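You operate a simulated robot arm through the tools that you are given. There is no shell and no other tool.

Carry out the task below with a simulated robot arm. There is one attempt and no reset: what you move stays moved.

## Task
Fit the orange sleeve on the upright shaft and get its run-out on the display.
Fine: probe against it, knob round to 1, probe clear again.

The check looks at the end state, three seconds after you hand in, the way a careful person would. Anything else that was tipped, shoved, dropped, spilled or broken makes it a failure.

## Robot
A 6-joint arm with a two-finger parallel gripper, fixed in place. Base frame: the origin is at the foot of the arm, x ahead of it, y to its left, z up; the work surface is at about z = 0. Lengths are in mm, angles in rad, forces in N, time in s.
With the tool pointing down near the work surface it reaches from about 180 to 460 mm from the base axis. Its first joint turns from -1.222 to 1.222 rad. Payload 1.9 kg.
Tool frame: the origin (TCP) lies between the finger pads and is the grasp point; the fingertips stand 23 mm ahead of it; z points along the fingers, y is the line along which they close. Largest opening 94 mm; finger width 38, thickness 10; the body of the gripper, 54 by 96 mm, starts 39 mm behind the TCP.
Orientation is told as [roll, pitch, yaw] about the base's x, y, z axes, in that order, counted from this pose: with the fingers straight down and closing along the base's y, the tool's x points along the base's -x, its y along +y and its z along -z.

## Interface
- The arm moves only by the tool send_rows. Its argument "increments" is a list of rows, each a list of 7 numbers: the turn, a rotation vector about the base's x, y, z in rad, then the shift along the base's x, y, z in mm, then the closure, from 0 (fully open) to 1 (shut). In form: [[ax, ay, az, x, y, z, gripper], ...]. A call has 1 to 20 rows; each row shifts and turns the commanded pose from where the row before left it. A row lasts 0.2 s, in which the tool goes at most 50 mm and 0.15 rad; a call with a longer step from one row to the next is refused whole, and so is a gripper value outside its range. A pose out of reach is approached as far as the arm can. The call stops where the force on the tool passes 90 N (or 10 N more than at its start, if that is more) or the arm is blocked; 0.2 s more then pass. The fingers move at their own pace (about 108 mm/s each) and stop on an object; they squeeze with about 44 N. The grip force told is the motor's: it shows also when the fingers shut on nothing. Time passes only in rows, and 0.2 s behind the last, so rows that do not move let the fingers close. The reply holds the time, the measured pose of the TCP, the force on the tool along the base axes, the opening and the grip force, in the units named above and with some noise, with the torque about the TCP (base axes, N m) and any sound that the robot's microphone picked up.
- Cameras (640 x 400 px; columns grow to the right, rows downward): "scene" is fixed at [44.7, 300.1, 446.3]; the picture's right is [-0.87, -0.50, 0.00], its down [-0.17, 0.30, -0.94] and it looks along [0.47, -0.81, -0.34] (base axes); focal length 255 px, centre (320, 200). "wrist" rides on the gripper at [86, 16, -75] in the tool frame; the picture's right is [-0.18, 0.98, 0.00], its down [-0.58, -0.11, -0.81] and it looks along [-0.79, -0.15, 0.59] (tool axes); focal length 243 px, centre (320, 200). There is no depth. A picture from a camera that has moved, and an enlarged one, comes with that camera's place and axes in the base frame and with its lens.
- get_image(camera): a new picture of that camera. It takes no simulated time.
- inspect(camera, box): a new picture of the part [left, top, right, bottom] of that camera's present view, enlarged. It takes no simulated time.
- sign_off(): hands the job in; it is judged then, once.

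Places have to be worked out from the pictures, the camera data and where the tool is seen. Open the gripper and draw the arm clear of the work before you hand the job in, unless the task says otherwise.

The tools are called after ">>>" as a command line: name --pt "numbers of a row" for each row, then --argument value for the rest, lists and objects as JSON in quotes. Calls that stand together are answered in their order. send_rows: Moves the arm, as the interface text tells. Its arguments: {"type":"object","properties":{"increments":{"type":"array","items":{"type":"array","items":{"type":"number"}}}},"required":["increments"]} The other tools are called the same way: get_image (camera) takes a picture; inspect (camera, box) takes an enlarged picture of a part of a camera's view; sign_off () hands the job in.

At the start:

```text
time_s: 0.0
tool_pos: [217.2, -59.7, 416.8]
orientation: [0.001, -0.003, 0.0]
wrist_force: [0.7, -0.4, -0.4]
moment: [-0.02, -0.01, 0.02]
opening: 94.1
grip_force: 0.0
```

scene: 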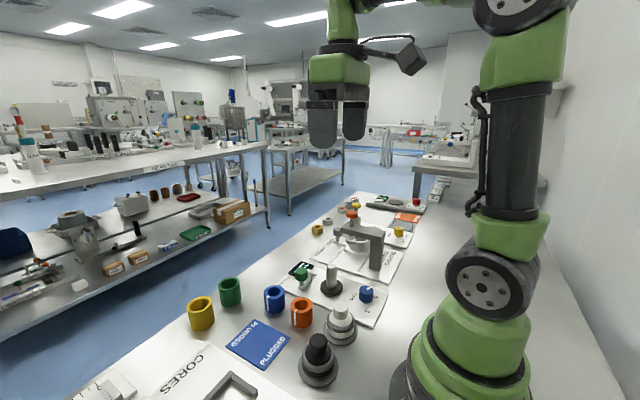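
wrist: 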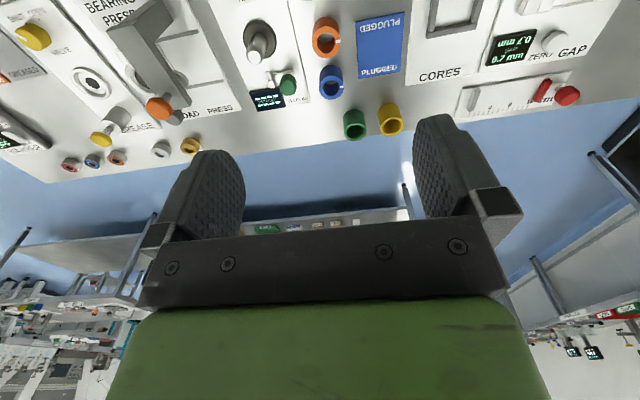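

I start by enlarging the area of the shaft, sleeves, knob and probe in both cameras to find out what is where.

>>> inspect --camera "scene" --box '[180, 230, 420, 380]'

>>> inspect --camera "wrist" --box '[220, 0, 420, 125]'

>>> inspect --camera "scene" --box '[270, 250, 390, 325]'

```text
2.67 times, centred on (300, 305) of scene
camera zoom: at [44.7, 300.1, 446.3], right [-0.87, -0.5, 0.0], down [-0.17, 0.3, -0.94], along [0.47, -0.81, -0.34], focal length 679 px, centre (373, -80)
```

zoom: 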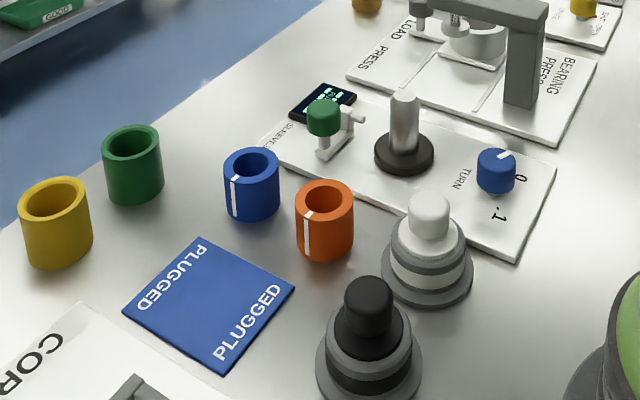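

```text
3.20 times, centred on (320, 62) of wrist
camera zoom: at [130.9, -44.2, 490.1], right [0.18, 0.98, 0.0], down [0.58, -0.11, 0.81], along [0.79, -0.15, -0.59], focal length 776 px, centre (320, 640)
```

zoom: 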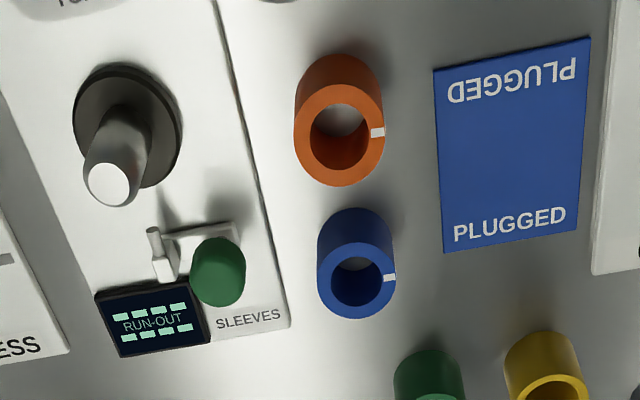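

```text
5.33 times, centred on (330, 288) of scene
camera zoom: at [44.7, 300.1, 446.3], right [-0.87, -0.5, 0.0], down [-0.17, 0.3, -0.94], along [0.47, -0.81, -0.34], focal length 1358 px, centre (267, -267)
```

zoom: 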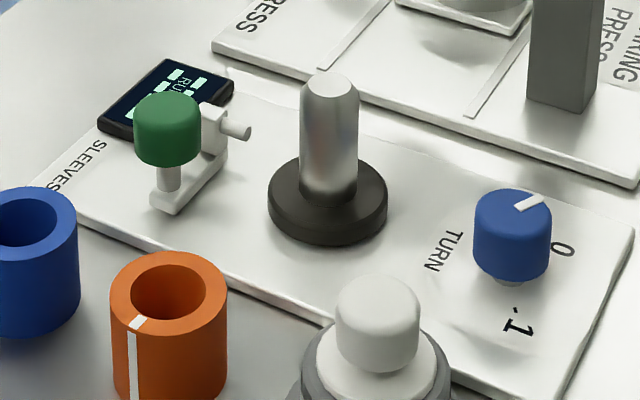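

The station is clear now: orange sleeve near (300, -63), shaft near (287, -179) with its flange, green-capped probe slide near (356, -144), and the blue TURN knob near (194, -180) pointing at 0. I move above the orange sleeve, still well clear of everything, for a closer look.

>>> send_rows --pt "0 0 0 10 0 -33 0.0" --pt "0 0 0 10 0 -33 0.0" --pt "0 0 0 10 0 -33 0.0" --pt "0 0 0 10 0 -33 0.0" --pt "0 0 0 10 -1 -33 0.0" --pt "0 0 0 10 -1 -33 0.0" --pt "0 0 0 11 -1 -33 0.25" --pt "0 0 0 12 0 -33 0.25" --pt "0 0 0 0 0 0 0.25"

>>> get_image --camera "wrist"

>>> get_image --camera "scene"

```text
time_s: 2.0
tool_pos: [300.9, -63.8, 151.4]
orientation: [-0.001, -0.003, 0.001]
wrist_force: [-0.5, 1.2, 0.6]
moment: [-0.02, 0.01, 0.01]
opening: 70.5
grip_force: 0.1
```

```text
taken
camera wrist: at [213.8, -47.2, 225.4], right [0.18, 0.98, 0.0], down [0.58, -0.11, 0.81], along [0.79, -0.15, -0.59], focal length 243 px, centre (320, 200)
```

wrist: 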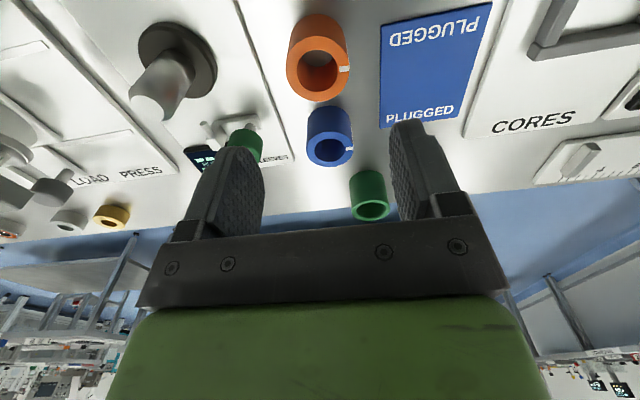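

```text
taken
```

scene: 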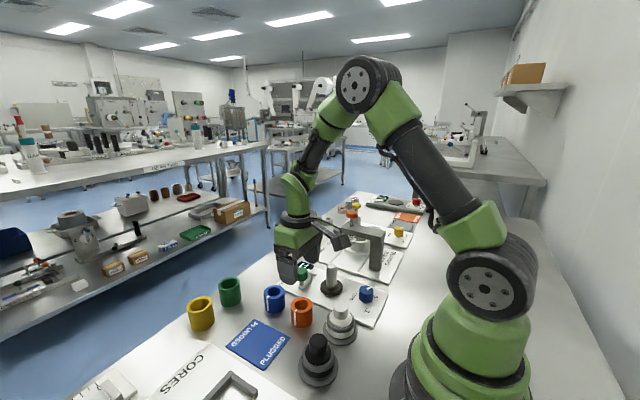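

The sleeve is under the tool; I enlarge the sleeve and the shaft in the wrist view to get accurate centres.

>>> inspect --camera "wrist" --box '[260, 0, 388, 80]'

>>> inspect --camera "wrist" --box '[100, 0, 292, 120]'

>>> inspect --camera "wrist" --box '[120, 60, 280, 160]'

>>> inspect --camera "scene" --box '[260, 280, 340, 330]'

```text
5.00 times, centred on (324, 40) of wrist
camera zoom: at [213.8, -47.2, 225.4], right [0.18, 0.98, 0.0], down [0.58, -0.11, 0.81], along [0.79, -0.15, -0.59], focal length 1213 px, centre (300, 1000)
```

zoom: 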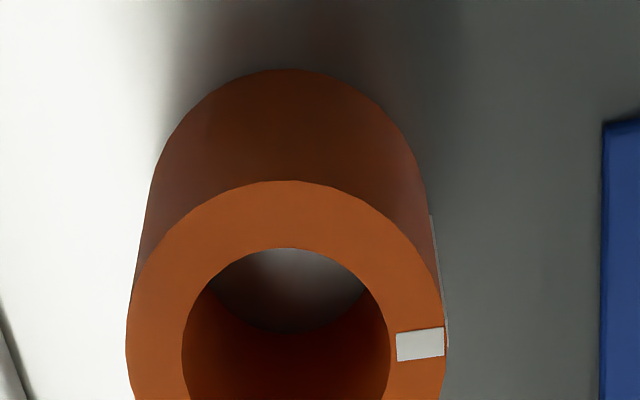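

```text
3.33 times, centred on (196, 60) of wrist
camera zoom: at [213.8, -47.2, 225.4], right [0.18, 0.98, 0.0], down [0.58, -0.11, 0.81], along [0.79, -0.15, -0.59], focal length 809 px, centre (733, 667)
```

zoom: 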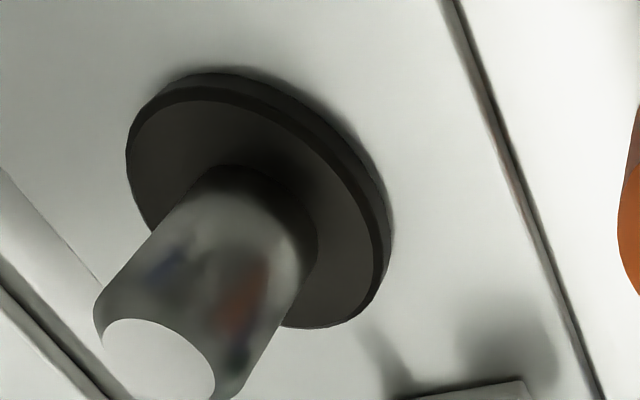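

```text
4.00 times, centred on (200, 110) of wrist
camera zoom: at [213.8, -47.2, 225.4], right [0.18, 0.98, 0.0], down [0.58, -0.11, 0.81], along [0.79, -0.15, -0.59], focal length 970 px, centre (800, 560)
```

zoom: 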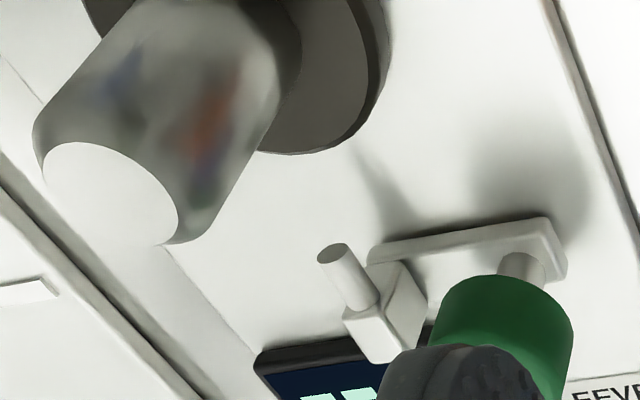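

```text
8.00 times, centred on (300, 305) of scene
camera zoom: at [44.7, 300.1, 446.3], right [-0.87, -0.5, 0.0], down [-0.17, 0.3, -0.94], along [0.47, -0.81, -0.34], focal length 2037 px, centre (480, -640)
```

zoom: 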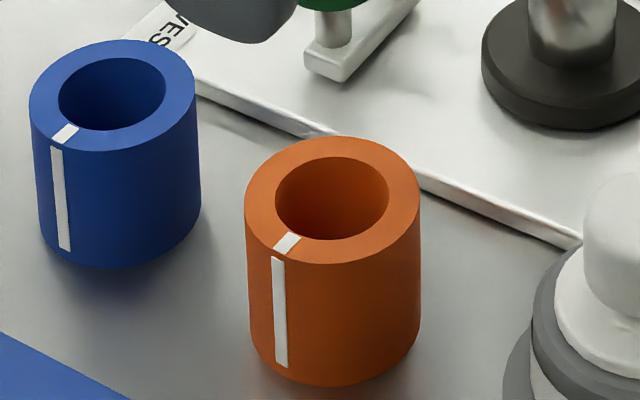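

Both views agree: sleeve about 47 mm outside, 31 mm bore, 43 mm tall at roughly (300.5, -64); shaft about 27 mm thick, plain with a chamfered top. The white stripe is only painted. I descend so that the TCP is at about z = 34 with the fingers either side of the sleeve.

>>> send_rows --pt "0 0 0 0 0 -25 0.25" --pt "0 0 0 0 0 -25 0.25" --pt "0 0 0 0 0 -25 0.25" --pt "0 0 0 0 0 -20 0.25" --pt "0 0 0 0 0 -12 0.25" --pt "0 0 0 0 0 -10 0.25" --pt "0 0 0 0 0 0 0.25"

>>> get_image --camera "wrist"

>>> inspect --camera "scene" --box '[240, 250, 368, 330]'

```text
time_s: 3.6
tool_pos: [300.6, -63.7, 35.8]
orientation: [-0.002, -0.004, 0.0]
wrist_force: [-0.3, -0.1, 0.3]
moment: [-0.02, -0.01, 0.02]
opening: 70.7
grip_force: 0.0
```

```text
taken
camera wrist: at [213.8, -48.0, 109.5], right [0.18, 0.98, 0.0], down [0.58, -0.11, 0.81], along [0.79, -0.15, -0.59], focal length 243 px, centre (320, 200)
```

wrist: 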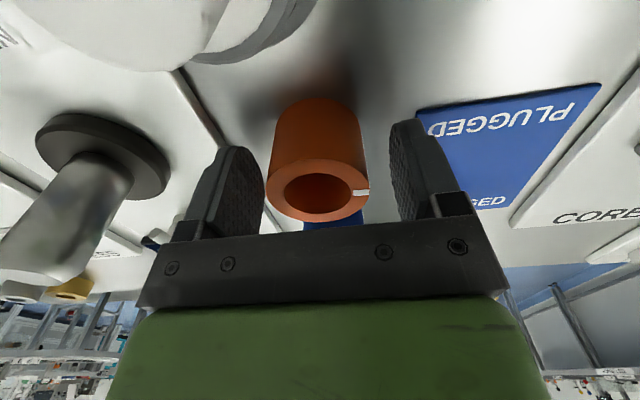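

```text
5.00 times, centred on (304, 290) of scene
camera zoom: at [44.7, 300.1, 446.3], right [-0.87, -0.5, 0.0], down [-0.17, 0.3, -0.94], along [0.47, -0.81, -0.34], focal length 1273 px, centre (400, -250)
```

zoom: 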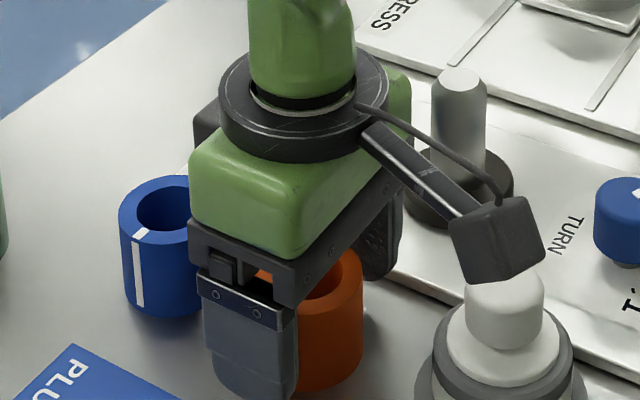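

The sleeve's ring is centred between the pads (318 px vs 320 px for the TCP) and nothing touches. I close the fingers on it while standing still.

>>> send_rows --pt "0 0 0 0 0 0 0.4" --pt "0 0 0 0 0 0 0.5" --pt "0 0 0 0 0 0 0.7" --pt "0 0 0 0 0 0 0.7" --pt "0 0 0 0 0 0 0.7"

>>> inspect --camera "wrist" --box '[240, 80, 400, 240]'

```text
time_s: 4.8
tool_pos: [301.0, -63.7, 36.0]
orientation: [0.0, -0.004, -0.001]
wrist_force: [0.4, 1.3, 2.0]
moment: [0.05, -0.04, 0.02]
opening: 47.1
grip_force: 44.3
```

```text
2.50 times, centred on (320, 160) of wrist
camera zoom: at [213.8, -48.0, 109.7], right [0.18, 0.98, 0.0], down [0.58, -0.11, 0.81], along [0.79, -0.15, -0.59], focal length 606 px, centre (320, 300)
```

zoom: 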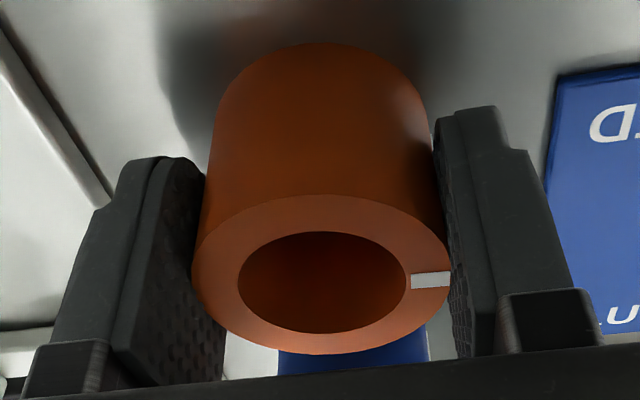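

The sleeve is held (47.1 mm, 44 N) and centred on the TCP within about a millimetre. I lift it straight up by 105 mm and then carry it over toward the shaft, stopping above it to look.

>>> send_rows --pt "0 0 0 0 0 5 0.7" --pt "0 0 0 0 0 15 0.7" --pt "0 0 0 0 0 25 0.7" --pt "0 0 0 0 0 25 0.7" --pt "0 0 0 0 0 25 0.7" --pt "0 0 0 0 0 10 0.7" --pt "0 0 0 -2 -16 0 0.7" --pt "0 0 0 -3 -25 0 0.7" --pt "0 0 0 -3 -25 0 0.7" --pt "0 0 0 -3 -25 0 0.7" --pt "0 0 0 -2 -20 0 0.7" --pt "0 0 0 0 -5 0 0.7" --pt "0 0 0 0 0 0 0.7" --pt "0 0 0 0 0 0 0.7"

>>> get_image --camera "wrist"

>>> inspect --camera "scene" --box '[270, 210, 398, 290]'

>>> inspect --camera "scene" --box '[300, 250, 364, 300]'

```text
time_s: 7.8
tool_pos: [288.1, -178.2, 141.0]
orientation: [0.0, -0.004, -0.001]
wrist_force: [-0.3, -0.2, -0.9]
moment: [0.0, 0.0, 0.01]
opening: 46.8
grip_force: 44.1
```

```text
taken
camera wrist: at [201.5, -163.2, 214.7], right [0.18, 0.98, 0.0], down [0.58, -0.11, 0.81], along [0.79, -0.15, -0.59], focal length 243 px, centre (320, 200)
```

wrist: 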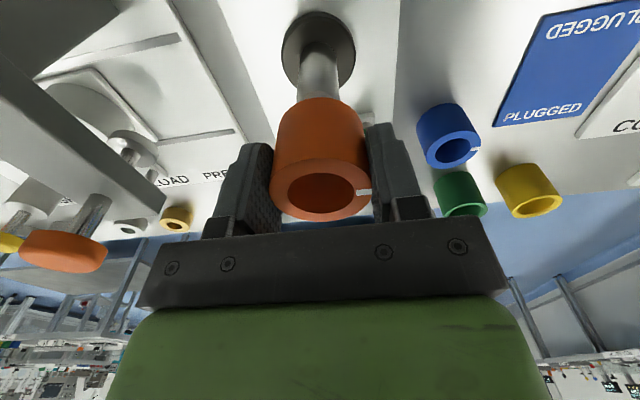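

```text
5.00 times, centred on (334, 250) of scene
camera zoom: at [44.7, 300.1, 446.3], right [-0.87, -0.5, 0.0], down [-0.17, 0.3, -0.94], along [0.47, -0.81, -0.34], focal length 1273 px, centre (250, -50)
```

zoom: 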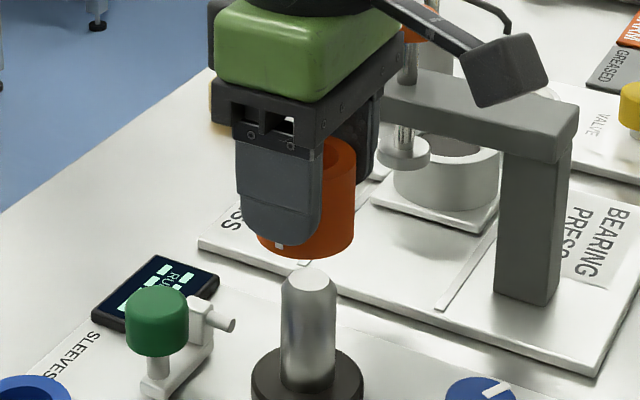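

```text
8.00 times, centred on (332, 275) of scene
camera zoom: at [44.7, 300.1, 446.3], right [-0.87, -0.5, 0.0], down [-0.17, 0.3, -0.94], along [0.47, -0.81, -0.34], focal length 2037 px, centre (224, -400)
```

zoom: 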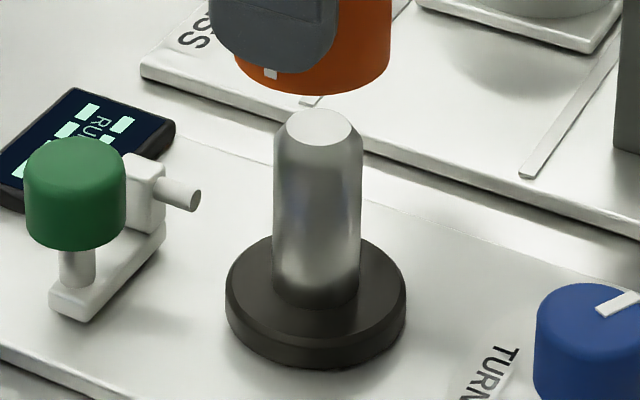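

Sleeve hangs right above the shaft. I enlarge the wrist view of the flange and shaft against the sleeve to measure the remaining sideways offset.

>>> inspect --camera "wrist" --box '[256, 0, 384, 128]'

>>> inspect --camera "scene" --box '[310, 230, 358, 260]'

>>> inspect --camera "scene" --box '[318, 258, 358, 298]'

```text
3.12 times, centred on (320, 64) of wrist
camera zoom: at [201.5, -163.2, 214.7], right [0.18, 0.98, 0.0], down [0.58, -0.11, 0.81], along [0.79, -0.15, -0.59], focal length 758 px, centre (320, 625)
```

zoom: 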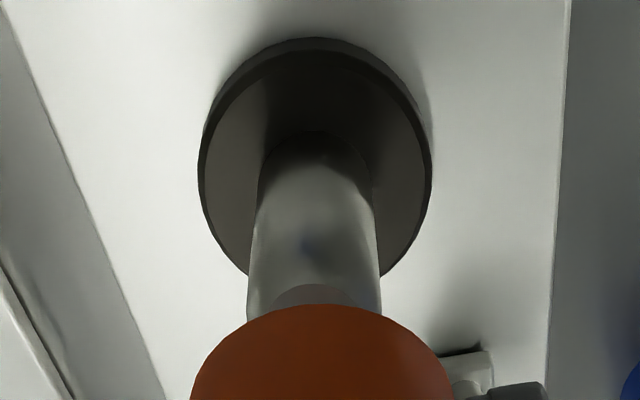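

```text
13.33 times, centred on (334, 245) of scene
camera zoom: at [44.7, 300.1, 446.3], right [-0.87, -0.5, 0.0], down [-0.17, 0.3, -0.94], along [0.47, -0.81, -0.34], focal length 3396 px, centre (133, -400)
```

zoom: 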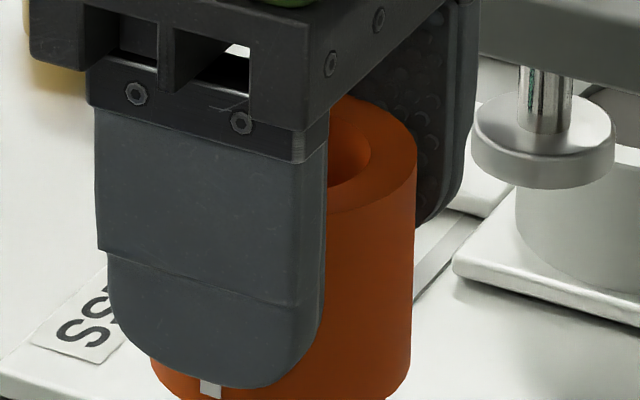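

```text
10.00 times, centred on (338, 278) of scene
camera zoom: at [44.7, 300.1, 446.3], right [-0.87, -0.5, 0.0], down [-0.17, 0.3, -0.94], along [0.47, -0.81, -0.34], focal length 2547 px, centre (140, -580)
```

zoom: 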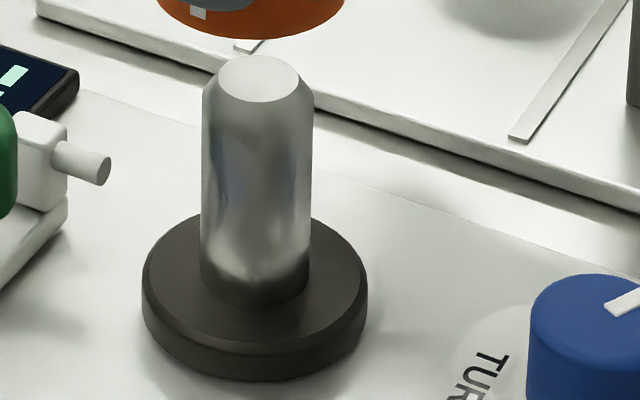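

Comparing sleeve and shaft axes in both views, the shaft lies about 1.4 mm toward -x and 1.5 mm toward -y of the sleeve's axis, top at about z = 77. I correct by that and lower until the sleeve is just above the shaft top, to compare them at the same height.

>>> send_rows --pt "0 0 0 -1.4 -1.5 0 0.7" --pt "0 0 0 0 0 -10 0.7" --pt "0 0 0 0 0 -10 0.7" --pt "0 0 0 0 0 -3 0.7" --pt "0 0 0 0 0 0 0.7" --pt "0 0 0 0 0 0 0.7"

>>> inspect --camera "scene" --box '[308, 240, 356, 300]'

>>> inspect --camera "wrist" --box '[240, 0, 400, 240]'

```text
time_s: 9.2
tool_pos: [286.8, -180.7, 116.9]
orientation: [-0.002, -0.003, 0.0]
wrist_force: [0.2, -0.5, -1.1]
moment: [-0.01, 0.01, 0.02]
opening: 46.9
grip_force: 43.9
```

```text
6.67 times, centred on (332, 270) of scene
camera zoom: at [44.7, 300.1, 446.3], right [-0.87, -0.5, 0.0], down [-0.17, 0.3, -0.94], along [0.47, -0.81, -0.34], focal length 1698 px, centre (240, -267)
```

zoom: 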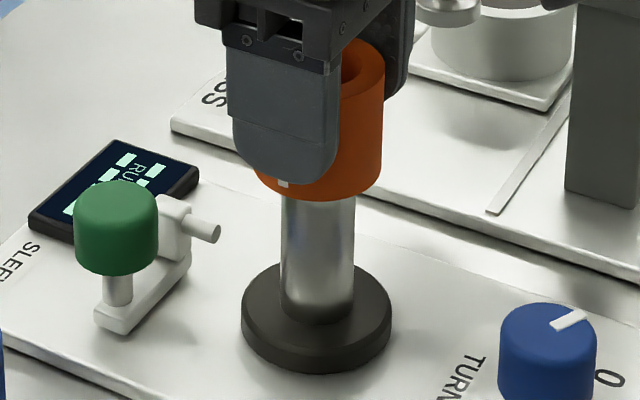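

```text
1.67 times, centred on (320, 120) of wrist
camera zoom: at [200.1, -164.4, 191.5], right [0.18, 0.98, 0.0], down [0.58, -0.11, 0.81], along [0.79, -0.15, -0.59], focal length 404 px, centre (320, 333)
```

zoom: 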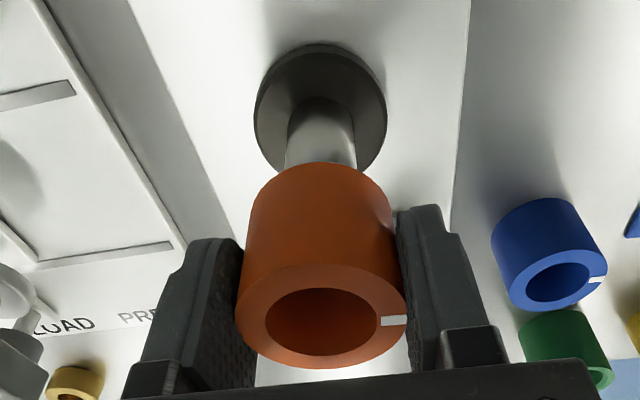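

In the scene view the sleeve (257 to 381 px) and shaft (283 to 355 px) are now concentric sideways. I enlarge further to check both views at higher accuracy.

>>> inspect --camera "scene" --box '[322, 252, 346, 276]'

>>> inspect --camera "wrist" --box '[280, 10, 360, 70]'

>>> inspect --camera "wrist" --box '[270, 60, 370, 160]'

```text
16.00 times, centred on (334, 264) of scene
camera zoom: at [44.7, 300.1, 446.3], right [-0.87, -0.5, 0.0], down [-0.17, 0.3, -0.94], along [0.47, -0.81, -0.34], focal length 4075 px, centre (96, -824)
```

zoom: 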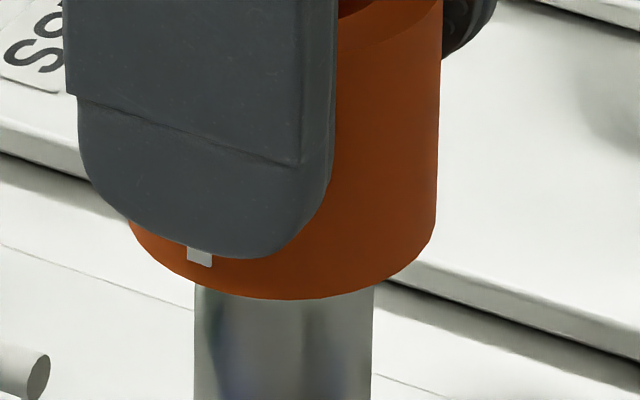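

```text
6.67 times, centred on (320, 40) of wrist
camera zoom: at [200.1, -164.4, 191.5], right [0.18, 0.98, 0.0], down [0.58, -0.11, 0.81], along [0.79, -0.15, -0.59], focal length 1618 px, centre (320, 1267)
```

zoom: 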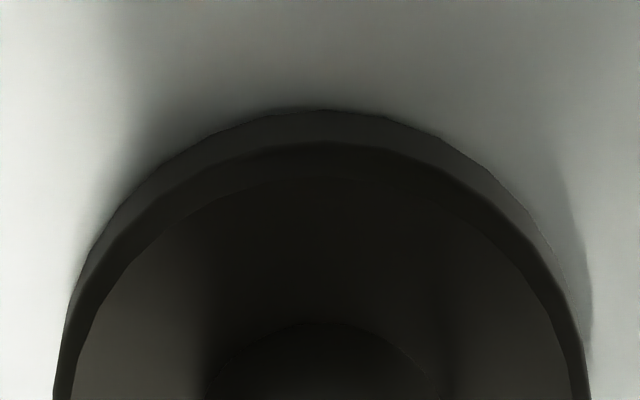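

```text
4.00 times, centred on (320, 110) of wrist
camera zoom: at [200.1, -164.4, 191.5], right [0.18, 0.98, 0.0], down [0.58, -0.11, 0.81], along [0.79, -0.15, -0.59], focal length 970 px, centre (320, 560)
```

zoom: 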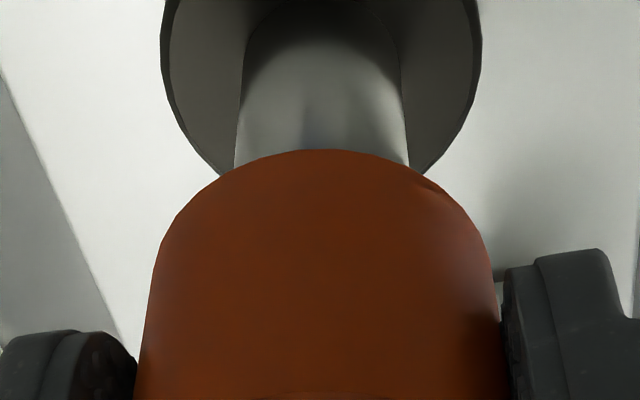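

The axes now agree to about half a millimetre (needs roughly 0.6 mm toward -x). I correct and lower gently 12 mm, watching the force as the sleeve goes over the chamfer.

>>> send_rows --pt "0 0 0 -0.6 0.1 0 0.7" --pt "0 0 0 0 0 -2 0.7" --pt "0 0 0 0 0 -2 0.7" --pt "0 0 0 0 0 -2 0.7" --pt "0 0 0 0 0 -2 0.7" --pt "0 0 0 0 0 -2 0.7" --pt "0 0 0 0 0 -2 0.7" --pt "0 0 0 0 0 0 0.7"

>>> inspect --camera "scene" --box '[308, 240, 356, 300]'

>>> inspect --camera "wrist" --box '[240, 0, 400, 240]'

```text
time_s: 11.0
tool_pos: [286.0, -180.3, 105.4]
orientation: [0.0, -0.003, 0.001]
wrist_force: [-0.2, 0.4, -0.2]
moment: [0.04, 0.01, 0.0]
opening: 47.0
grip_force: 43.9
```

```text
6.67 times, centred on (332, 270) of scene
camera zoom: at [44.7, 300.1, 446.3], right [-0.87, -0.5, 0.0], down [-0.17, 0.3, -0.94], along [0.47, -0.81, -0.34], focal length 1698 px, centre (240, -267)
```

zoom: 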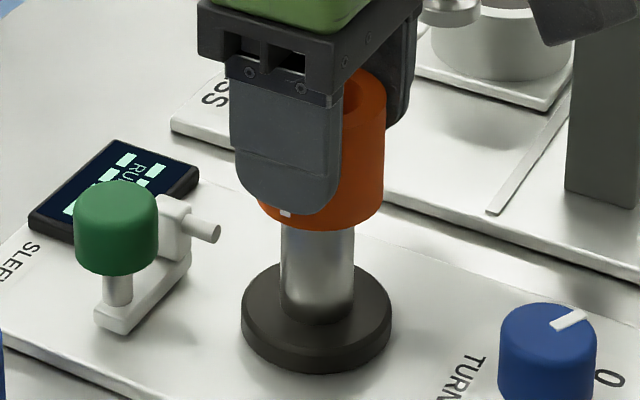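

```text
1.67 times, centred on (320, 120) of wrist
camera zoom: at [199.1, -164.6, 179.1], right [0.18, 0.98, 0.0], down [0.58, -0.11, 0.81], along [0.79, -0.15, -0.59], focal length 404 px, centre (320, 333)
```

zoom: 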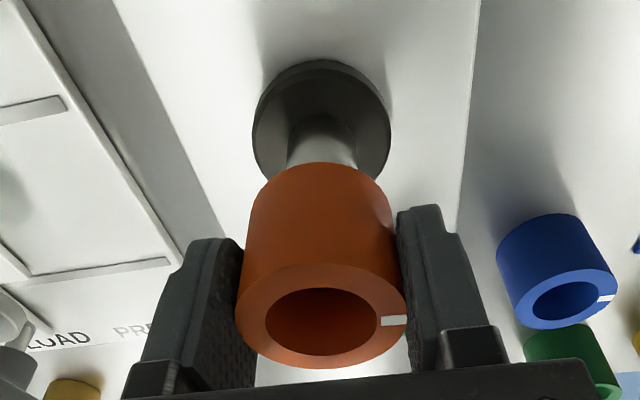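

No force, and the sleeve's bottom should already be past the shaft top. I enlarge the bore in the wrist view to check the shaft is inside, then continue down.

>>> inspect --camera "wrist" --box '[280, 150, 360, 230]'

>>> send_rows --pt "0 0 0 0 0 -2 0.7" --pt "0 0 0 0 0 -3 0.7" --pt "0 0 0 0 0 -3 0.7" --pt "0 0 0 0 0 -3 0.7" --pt "0 0 0 0 0 -3 0.7" --pt "0 0 0 0 0 -3 0.7" --pt "0 0 0 0 0 0 0.7"

>>> inspect --camera "wrist" --box '[270, 130, 370, 230]'

```text
5.00 times, centred on (320, 190) of wrist
camera zoom: at [199.1, -164.6, 179.1], right [0.18, 0.98, 0.0], down [0.58, -0.11, 0.81], along [0.79, -0.15, -0.59], focal length 1213 px, centre (320, 250)
```

zoom: 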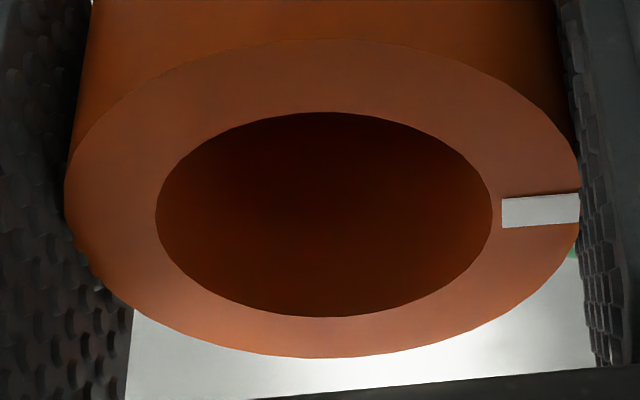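

```text
time_s: 12.6
tool_pos: [285.4, -180.6, 88.9]
orientation: [0.0, -0.002, 0.0]
wrist_force: [0.2, -0.7, 0.0]
moment: [-0.01, -0.02, 0.01]
opening: 46.7
grip_force: 44.2
```

```text
4.00 times, centred on (320, 180) of wrist
camera zoom: at [199.2, -164.6, 161.9], right [0.18, 0.98, 0.0], down [0.58, -0.11, 0.81], along [0.79, -0.15, -0.59], focal length 970 px, centre (320, 280)
```

zoom: 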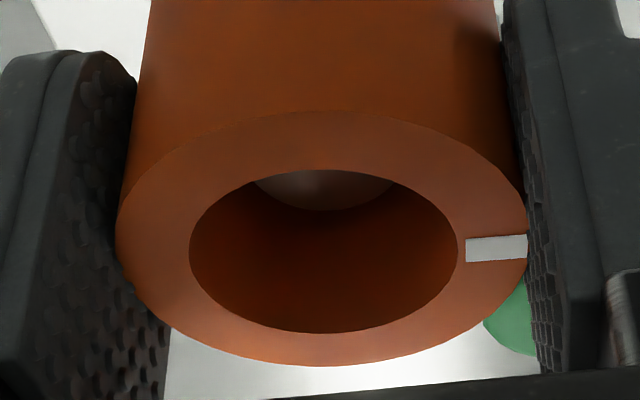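

The shaft top shows inside the bore, centred, with no force. I go on down, slower near the end, until the sleeve sits on the flange.

>>> send_rows --pt "0 0 0 0 0 -4 0.7" --pt "0 0 0 0 0 -4 0.7" --pt "0 0 0 0 0 -4 0.7" --pt "0 0 0 0 0 -4 0.7" --pt "0 0 0 0 0 -4 0.7" --pt "0 0 0 0 0 -4 0.7" --pt "0 0 0 0 0 -3 0.7" --pt "0 0 0 0 0 -2 0.7" --pt "0 0 0 0 0 0 0.7"

>>> inspect --camera "wrist" --box '[240, 60, 400, 230]'

>>> inspect --camera "scene" --box '[308, 240, 356, 300]'

```text
time_s: 14.6
tool_pos: [286.7, -181.1, 58.4]
orientation: [-0.001, -0.004, 0.001]
wrist_force: [-0.1, -0.9, -0.2]
moment: [-0.01, 0.01, 0.01]
opening: 46.5
grip_force: 44.6
```

```text
2.35 times, centred on (320, 145) of wrist
camera zoom: at [199.0, -164.8, 132.9], right [0.18, 0.98, 0.0], down [0.58, -0.11, 0.81], along [0.79, -0.15, -0.59], focal length 571 px, centre (320, 329)
```

zoom: 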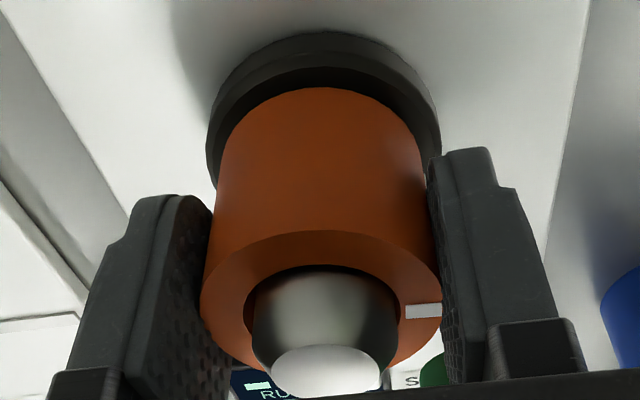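

```text
6.67 times, centred on (332, 270) of scene
camera zoom: at [44.7, 300.1, 446.3], right [-0.87, -0.5, 0.0], down [-0.17, 0.3, -0.94], along [0.47, -0.81, -0.34], focal length 1698 px, centre (240, -267)
```

zoom: 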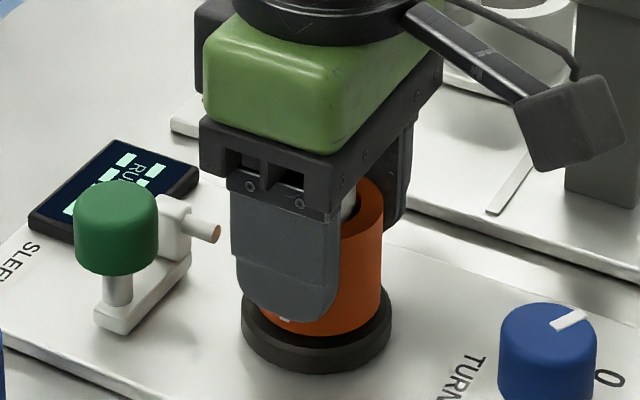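

Sleeve is nearly down, with an estimated 8 to 9 mm left, and still no force. I feel for the flange in small steps.

>>> send_rows --pt "0 0 0 0 0 -2 0.7" --pt "0 0 0 0 0 -2 0.7" --pt "0 0 0 0 0 -1 0.7" --pt "0 0 0 0 0 -1 0.7" --pt "0 0 0 0 0 0 0.7"

>>> inspect --camera "scene" --box '[308, 250, 356, 300]'

```text
time_s: 15.8
tool_pos: [287.5, -182.1, 54.3]
orientation: [0.0, -0.005, 0.001]
wrist_force: [-8.2, 10.9, 45.6]
moment: [0.56, -0.06, 0.03]
opening: 46.8
grip_force: 44.4
```

```text
8.00 times, centred on (332, 275) of scene
camera zoom: at [44.6, 300.2, 446.2], right [-0.87, -0.5, 0.0], down [-0.17, 0.3, -0.94], along [0.47, -0.81, -0.34], focal length 2037 px, centre (224, -400)
```

zoom: 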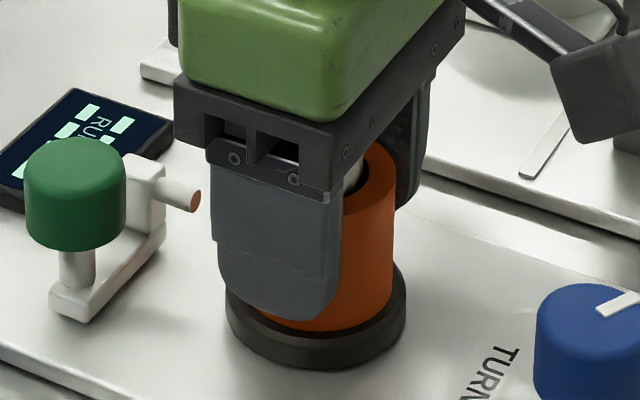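

The sleeve is seated: 46 N of push, bottom edge measured at flange top height (about z = 18.5). I ease the downward push off and open the fingers.

>>> send_rows --pt "0 0 0 0 0 1.7 0.7" --pt "0 0 0 0 0 0 0.7"

```text
time_s: 16.4
tool_pos: [286.1, -180.4, 53.8]
orientation: [-0.001, -0.002, -0.001]
wrist_force: [1.7, -1.4, 1.8]
moment: [-0.09, -0.09, -0.03]
opening: 46.8
grip_force: 43.4
```

The load is off (under 2 N). I open the fingers partway and rise straight up.

>>> send_rows --pt "0 0 0 0 0 0 0.45" --pt "0 0 0 0 0 0 0.3" --pt "0 0 0 0 0 0 0.25" --pt "0 0 0 0 0 0 0.25" --pt "0 0 0 0 0 5 0.25" --pt "0 0 0 0 0 15 0.25" --pt "0 0 0 0 0 25 0.25" --pt "0 0 0 0 0 25 0.25" --pt "0 0 0 0 0 25 0.25" --pt "0 0 0 0 0 25 0.25" --pt "0 0 0 0 0 0 0.25"

>>> get_image --camera "wrist"

>>> inspect --camera "scene" --box '[270, 230, 398, 310]'

```text
time_s: 18.8
tool_pos: [284.3, -180.4, 177.9]
orientation: [0.0, -0.004, 0.001]
wrist_force: [0.3, 0.4, -0.9]
moment: [-0.02, 0.02, -0.01]
opening: 70.5
grip_force: 0.1
```

```text
taken
camera wrist: at [197.8, -164.2, 250.7], right [0.18, 0.98, 0.0], down [0.58, -0.11, 0.81], along [0.79, -0.15, -0.59], focal length 243 px, centre (320, 200)
```

wrist: 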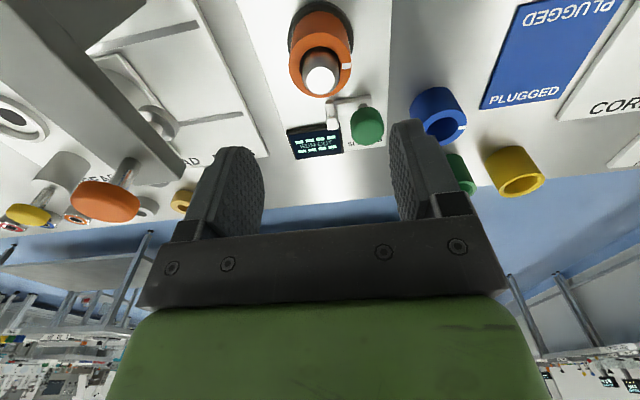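

```text
5.00 times, centred on (334, 270) of scene
camera zoom: at [44.7, 300.1, 446.3], right [-0.87, -0.5, 0.0], down [-0.17, 0.3, -0.94], along [0.47, -0.81, -0.34], focal length 1273 px, centre (250, -150)
```

zoom: 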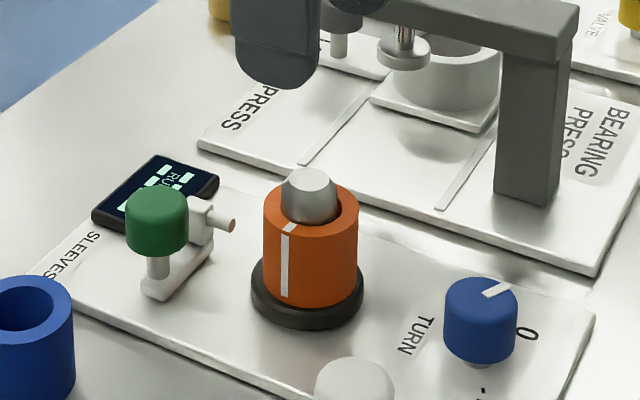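

The sleeve stands square on the shaft. Now I look closely at the probe slide, its green cap and the display.

>>> inspect --camera "wrist" --box '[272, 80, 400, 170]'

>>> inspect --camera "wrist" --box '[272, 0, 372, 110]'

>>> inspect --camera "scene" --box '[284, 255, 324, 295]'

```text
4.44 times, centred on (336, 125) of wrist
camera zoom: at [197.8, -164.2, 250.7], right [0.18, 0.98, 0.0], down [0.58, -0.11, 0.81], along [0.79, -0.15, -0.59], focal length 1078 px, centre (249, 533)
```

zoom: 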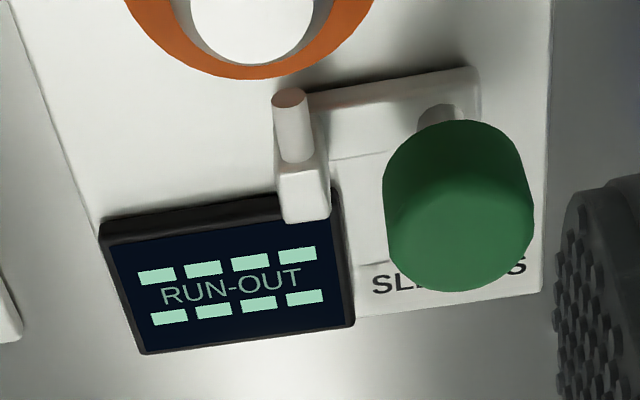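

```text
3.64 times, centred on (322, 55) of wrist
camera zoom: at [197.8, -164.2, 250.7], right [0.18, 0.98, 0.0], down [0.58, -0.11, 0.81], along [0.79, -0.15, -0.59], focal length 882 px, centre (313, 727)
```

zoom: 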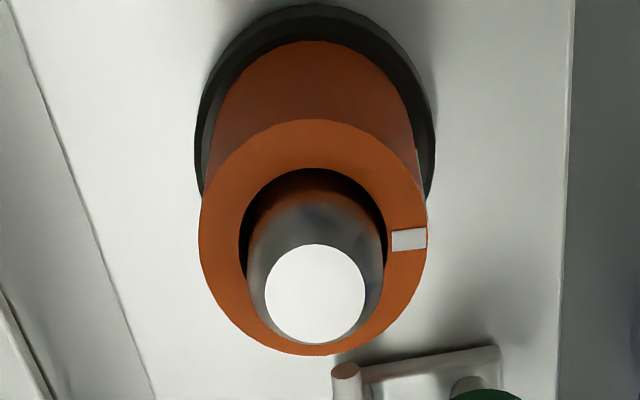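

```text
10.00 times, centred on (304, 275) of scene
camera zoom: at [44.7, 300.1, 446.3], right [-0.87, -0.5, 0.0], down [-0.17, 0.3, -0.94], along [0.47, -0.81, -0.34], focal length 2547 px, centre (480, -550)
```

zoom: 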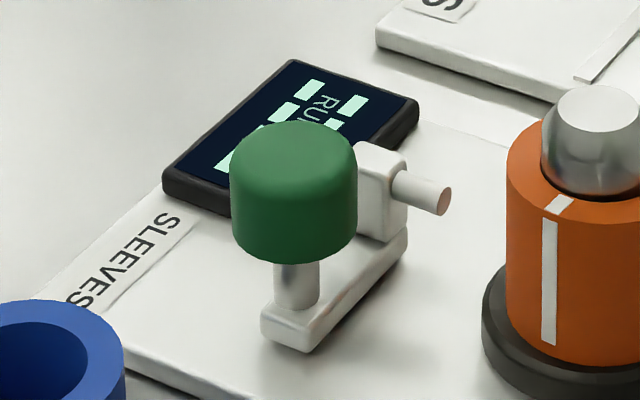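

The cap of the probe slide is about 32 mm wide at (355, -147), z 39 to 59; the tip is at (330, -180, 36), about 20 mm short of the sleeve. I will grip the cap with the fingers closing along x (clear of the tip holder), so I move over it and turn the tool by -90°.

>>> send_rows --pt "0 0 -0.1428 6 3 0 0.25" --pt "0 0 -0.1428 6 3 0 0.25" --pt "0 0 -0.1428 6 3 0 0.3" --pt "0 0 -0.1428 6 3 0 0.35" --pt "0 0 -0.1428 7 3 -2 0.4" --pt "0 0 -0.1428 7 3 -4 0.447" --pt "0 0 -0.1428 7 3 -4 0.447" --pt "0 0 -0.1428 7 3 -4 0.447" --pt "0 0 -0.1428 6 3 -4 0.447" --pt "0 0 -0.1428 6 3 -4 0.447" --pt "0 0 -0.1428 6 4 -4 0.447" --pt "0 0 0 0 0 0 0.447" --pt "0 0 0 0 0 0 0.447"

>>> get_image --camera "wrist"

>>> get_image --camera "scene"

```text
time_s: 21.6
tool_pos: [355.3, -145.8, 149.2]
orientation: [0.0, -0.004, -1.571]
wrist_force: [0.1, 0.6, 0.1]
moment: [-0.03, 0.01, 0.0]
opening: 52.1
grip_force: 0.1
```

```text
taken
camera wrist: at [371.9, -59.6, 223.0], right [0.98, -0.18, 0.0], down [-0.11, -0.58, 0.81], along [-0.15, -0.79, -0.59], focal length 243 px, centre (320, 200)
```

wrist: 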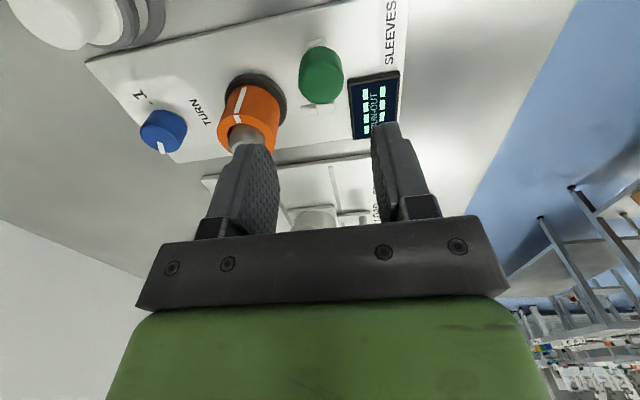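

```text
taken
```

scene: 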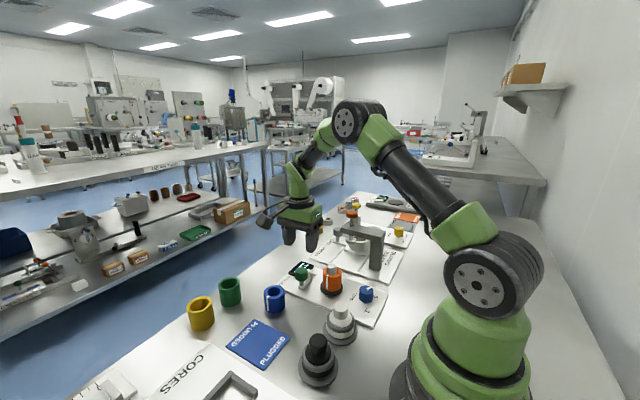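

The turn worked and the cap lies straight below, on the finger centre line. I enlarge the cap and the knob region for refinement.

>>> inspect --camera "wrist" --box '[272, 20, 400, 140]'

>>> inspect --camera "wrist" --box '[110, 70, 230, 170]'

```text
3.33 times, centred on (336, 80) of wrist
camera zoom: at [371.9, -59.6, 223.0], right [0.98, -0.18, 0.0], down [-0.11, -0.58, 0.81], along [-0.15, -0.79, -0.59], focal length 809 px, centre (267, 600)
```

zoom: 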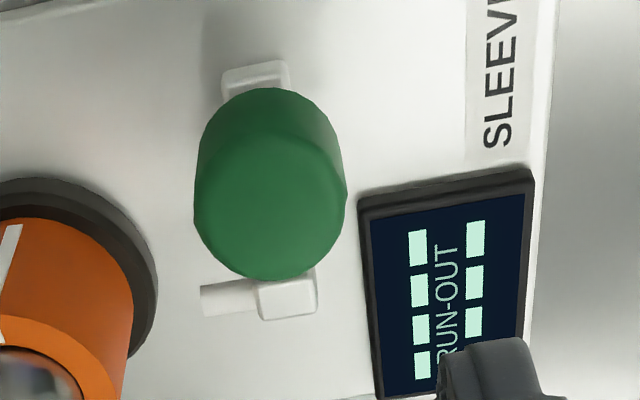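

```text
4.00 times, centred on (170, 120) of wrist
camera zoom: at [371.9, -59.6, 223.0], right [0.98, -0.18, 0.0], down [-0.11, -0.58, 0.81], along [-0.15, -0.79, -0.59], focal length 970 px, centre (920, 520)
```

zoom: 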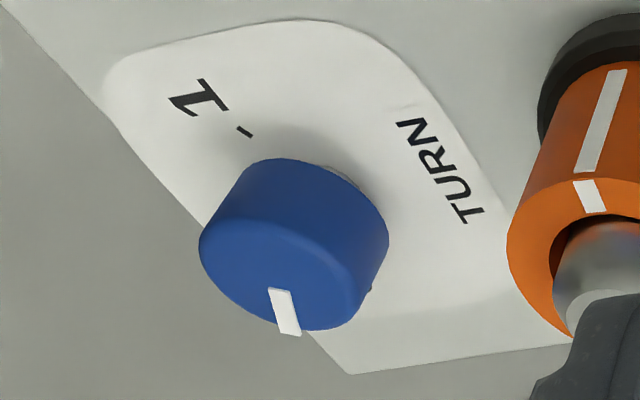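

The cap is within about 1 mm of the finger centre. I descend to about z = 51 with the fingers on the +x and -x sides of the cap.

>>> send_rows --pt "0 0 0 0 0 -20 0.447" --pt "0 0 0 0 0 -20 0.447" --pt "0 0 0 0 0 -20 0.447" --pt "0 0 0 0 0 -15 0.447" --pt "0 0 0 0 0 -10 0.447" --pt "0 0 0 0 0 -8 0.447" --pt "0 0 0 0 0 -4 0.447" --pt "0 0 0 0 0 0 0.447"

>>> get_image --camera "wrist"

>>> inspect --camera "scene" --box '[260, 230, 372, 300]'

```text
time_s: 23.4
tool_pos: [356.4, -143.9, 52.5]
orientation: [0.002, -0.003, -1.572]
wrist_force: [0.9, -0.1, 0.4]
moment: [-0.01, 0.0, -0.03]
opening: 52.0
grip_force: 0.1
```

```text
taken
camera wrist: at [372.8, -59.4, 126.0], right [0.98, -0.18, 0.0], down [-0.11, -0.58, 0.81], along [-0.15, -0.79, -0.59], focal length 243 px, centre (320, 200)
```

wrist: 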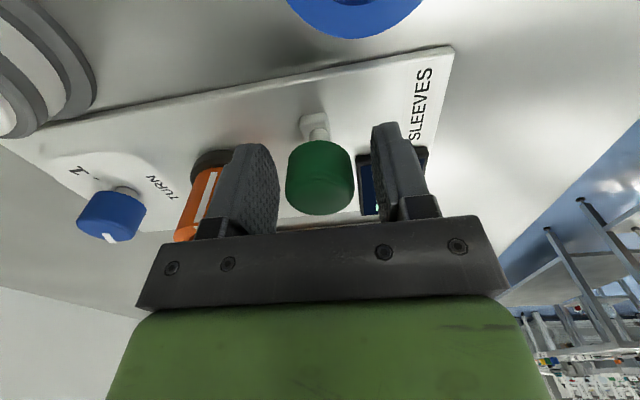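

```text
5.71 times, centred on (316, 265) of scene
camera zoom: at [44.7, 300.1, 446.3], right [-0.87, -0.5, 0.0], down [-0.17, 0.3, -0.94], along [0.47, -0.81, -0.34], focal length 1455 px, centre (343, -171)
```

zoom: 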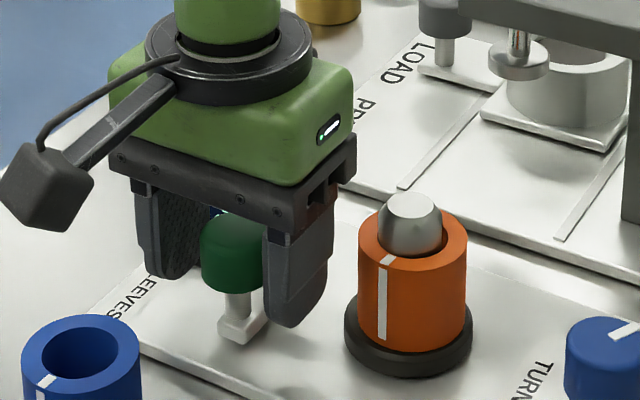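

The fingers straddle the cap with clearance to the sleeve. I close on the cap.

>>> send_rows --pt "0 0 0 0 0 0 0.55" --pt "0 0 0 0 0 0 0.65" --pt "0 0 0 0 0 0 0.8" --pt "0 0 0 0 0 0 0.8" --pt "0 0 0 0 0 0 0.8"

>>> get_image --camera "wrist"

>>> inspect --camera "scene" --box '[280, 240, 360, 300]'

```text
time_s: 24.6
tool_pos: [356.9, -144.9, 52.9]
orientation: [-0.001, -0.001, -1.571]
wrist_force: [-7.7, 0.6, 3.3]
moment: [0.06, -0.31, 0.04]
opening: 31.7
grip_force: 44.8
```

```text
taken
camera wrist: at [372.6, -59.4, 126.1], right [0.98, -0.18, 0.0], down [-0.11, -0.58, 0.81], along [-0.15, -0.79, -0.59], focal length 243 px, centre (320, 200)
```

wrist: 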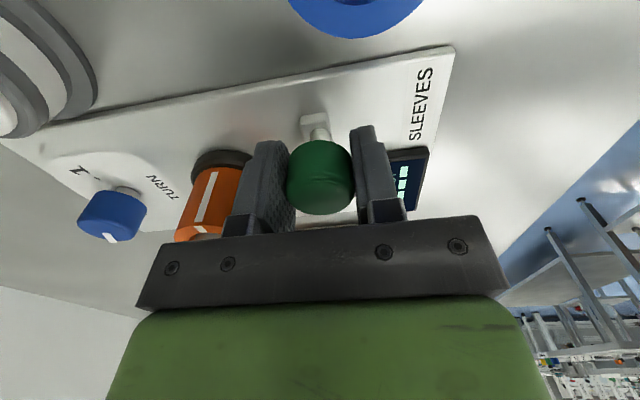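

```text
6.67 times, centred on (320, 270) of scene
camera zoom: at [44.7, 300.1, 446.3], right [-0.87, -0.5, 0.0], down [-0.17, 0.3, -0.94], along [0.47, -0.81, -0.34], focal length 1698 px, centre (320, -267)
```

zoom: 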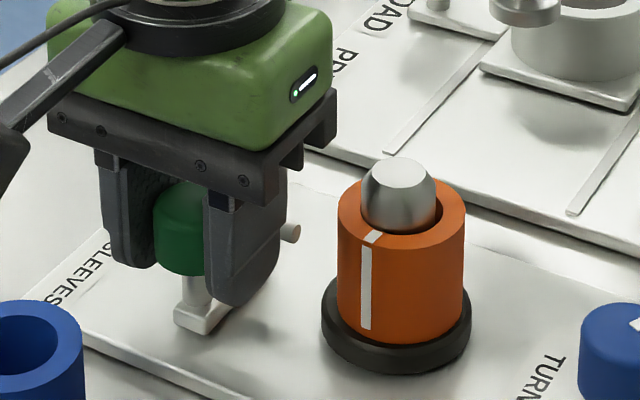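

The cap is gripped (31.7 mm). I push it gently toward the sleeve (-x) by 10 mm in small steps and see whether the slide follows.

>>> send_rows --pt "0 0 0 -1 0 0 0.8" --pt "0 0 0 -2 0 0 0.8" --pt "0 0 0 -2 0 0 0.8" --pt "0 0 0 -2 0 0 0.8" --pt "0 0 0 -2 0 0 0.8" --pt "0 0 0 -1 0 0 0.8" --pt "0 0 0 0 0 0 0.8"

>>> inspect --camera "scene" --box '[280, 240, 360, 300]'

>>> get_image --camera "wrist"

```text
time_s: 26.2
tool_pos: [346.2, -147.4, 52.3]
orientation: [-0.001, -0.001, -1.572]
wrist_force: [1.7, 27.3, 12.6]
moment: [0.21, -0.41, 0.0]
opening: 31.8
grip_force: 45.0
```

```text
6.67 times, centred on (320, 270) of scene
camera zoom: at [44.7, 300.2, 446.3], right [-0.87, -0.5, 0.0], down [-0.17, 0.3, -0.94], along [0.47, -0.81, -0.34], focal length 1698 px, centre (320, -267)
```

zoom: 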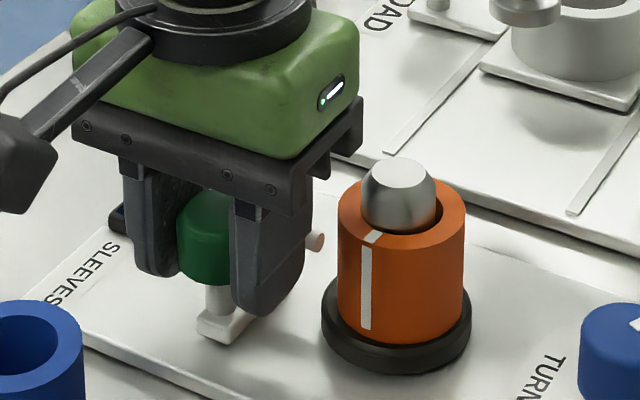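

```text
taken
camera wrist: at [362.0, -60.1, 125.8], right [0.98, -0.18, 0.0], down [-0.11, -0.58, 0.81], along [-0.15, -0.79, -0.59], focal length 243 px, centre (320, 200)
```

wrist: 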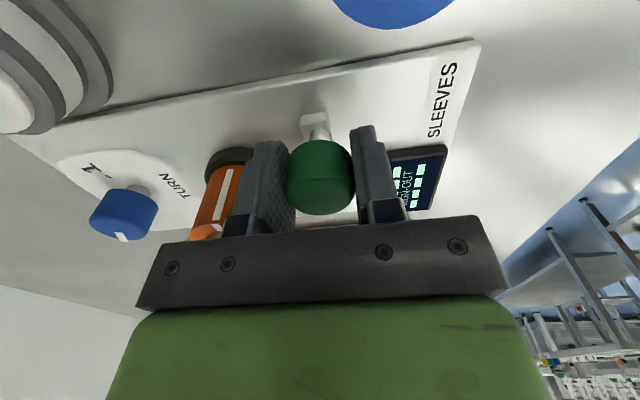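

The slide follows along x, but a sideways force of 27 N (+y) has built up, so the slide's axis is slightly skewed to the base x axis. I shift +0.6 mm in y to relieve it and see.

>>> send_rows --pt "0 0 0 0 0.6 -0.3 0.8" --pt "0 0 0 0 0 0 0.8"

```text
time_s: 26.8
tool_pos: [344.9, -146.1, 51.9]
orientation: [0.002, -0.005, -1.572]
wrist_force: [0.4, 11.6, 5.2]
moment: [1.14, -0.37, -0.04]
opening: 31.9
grip_force: 44.8
```

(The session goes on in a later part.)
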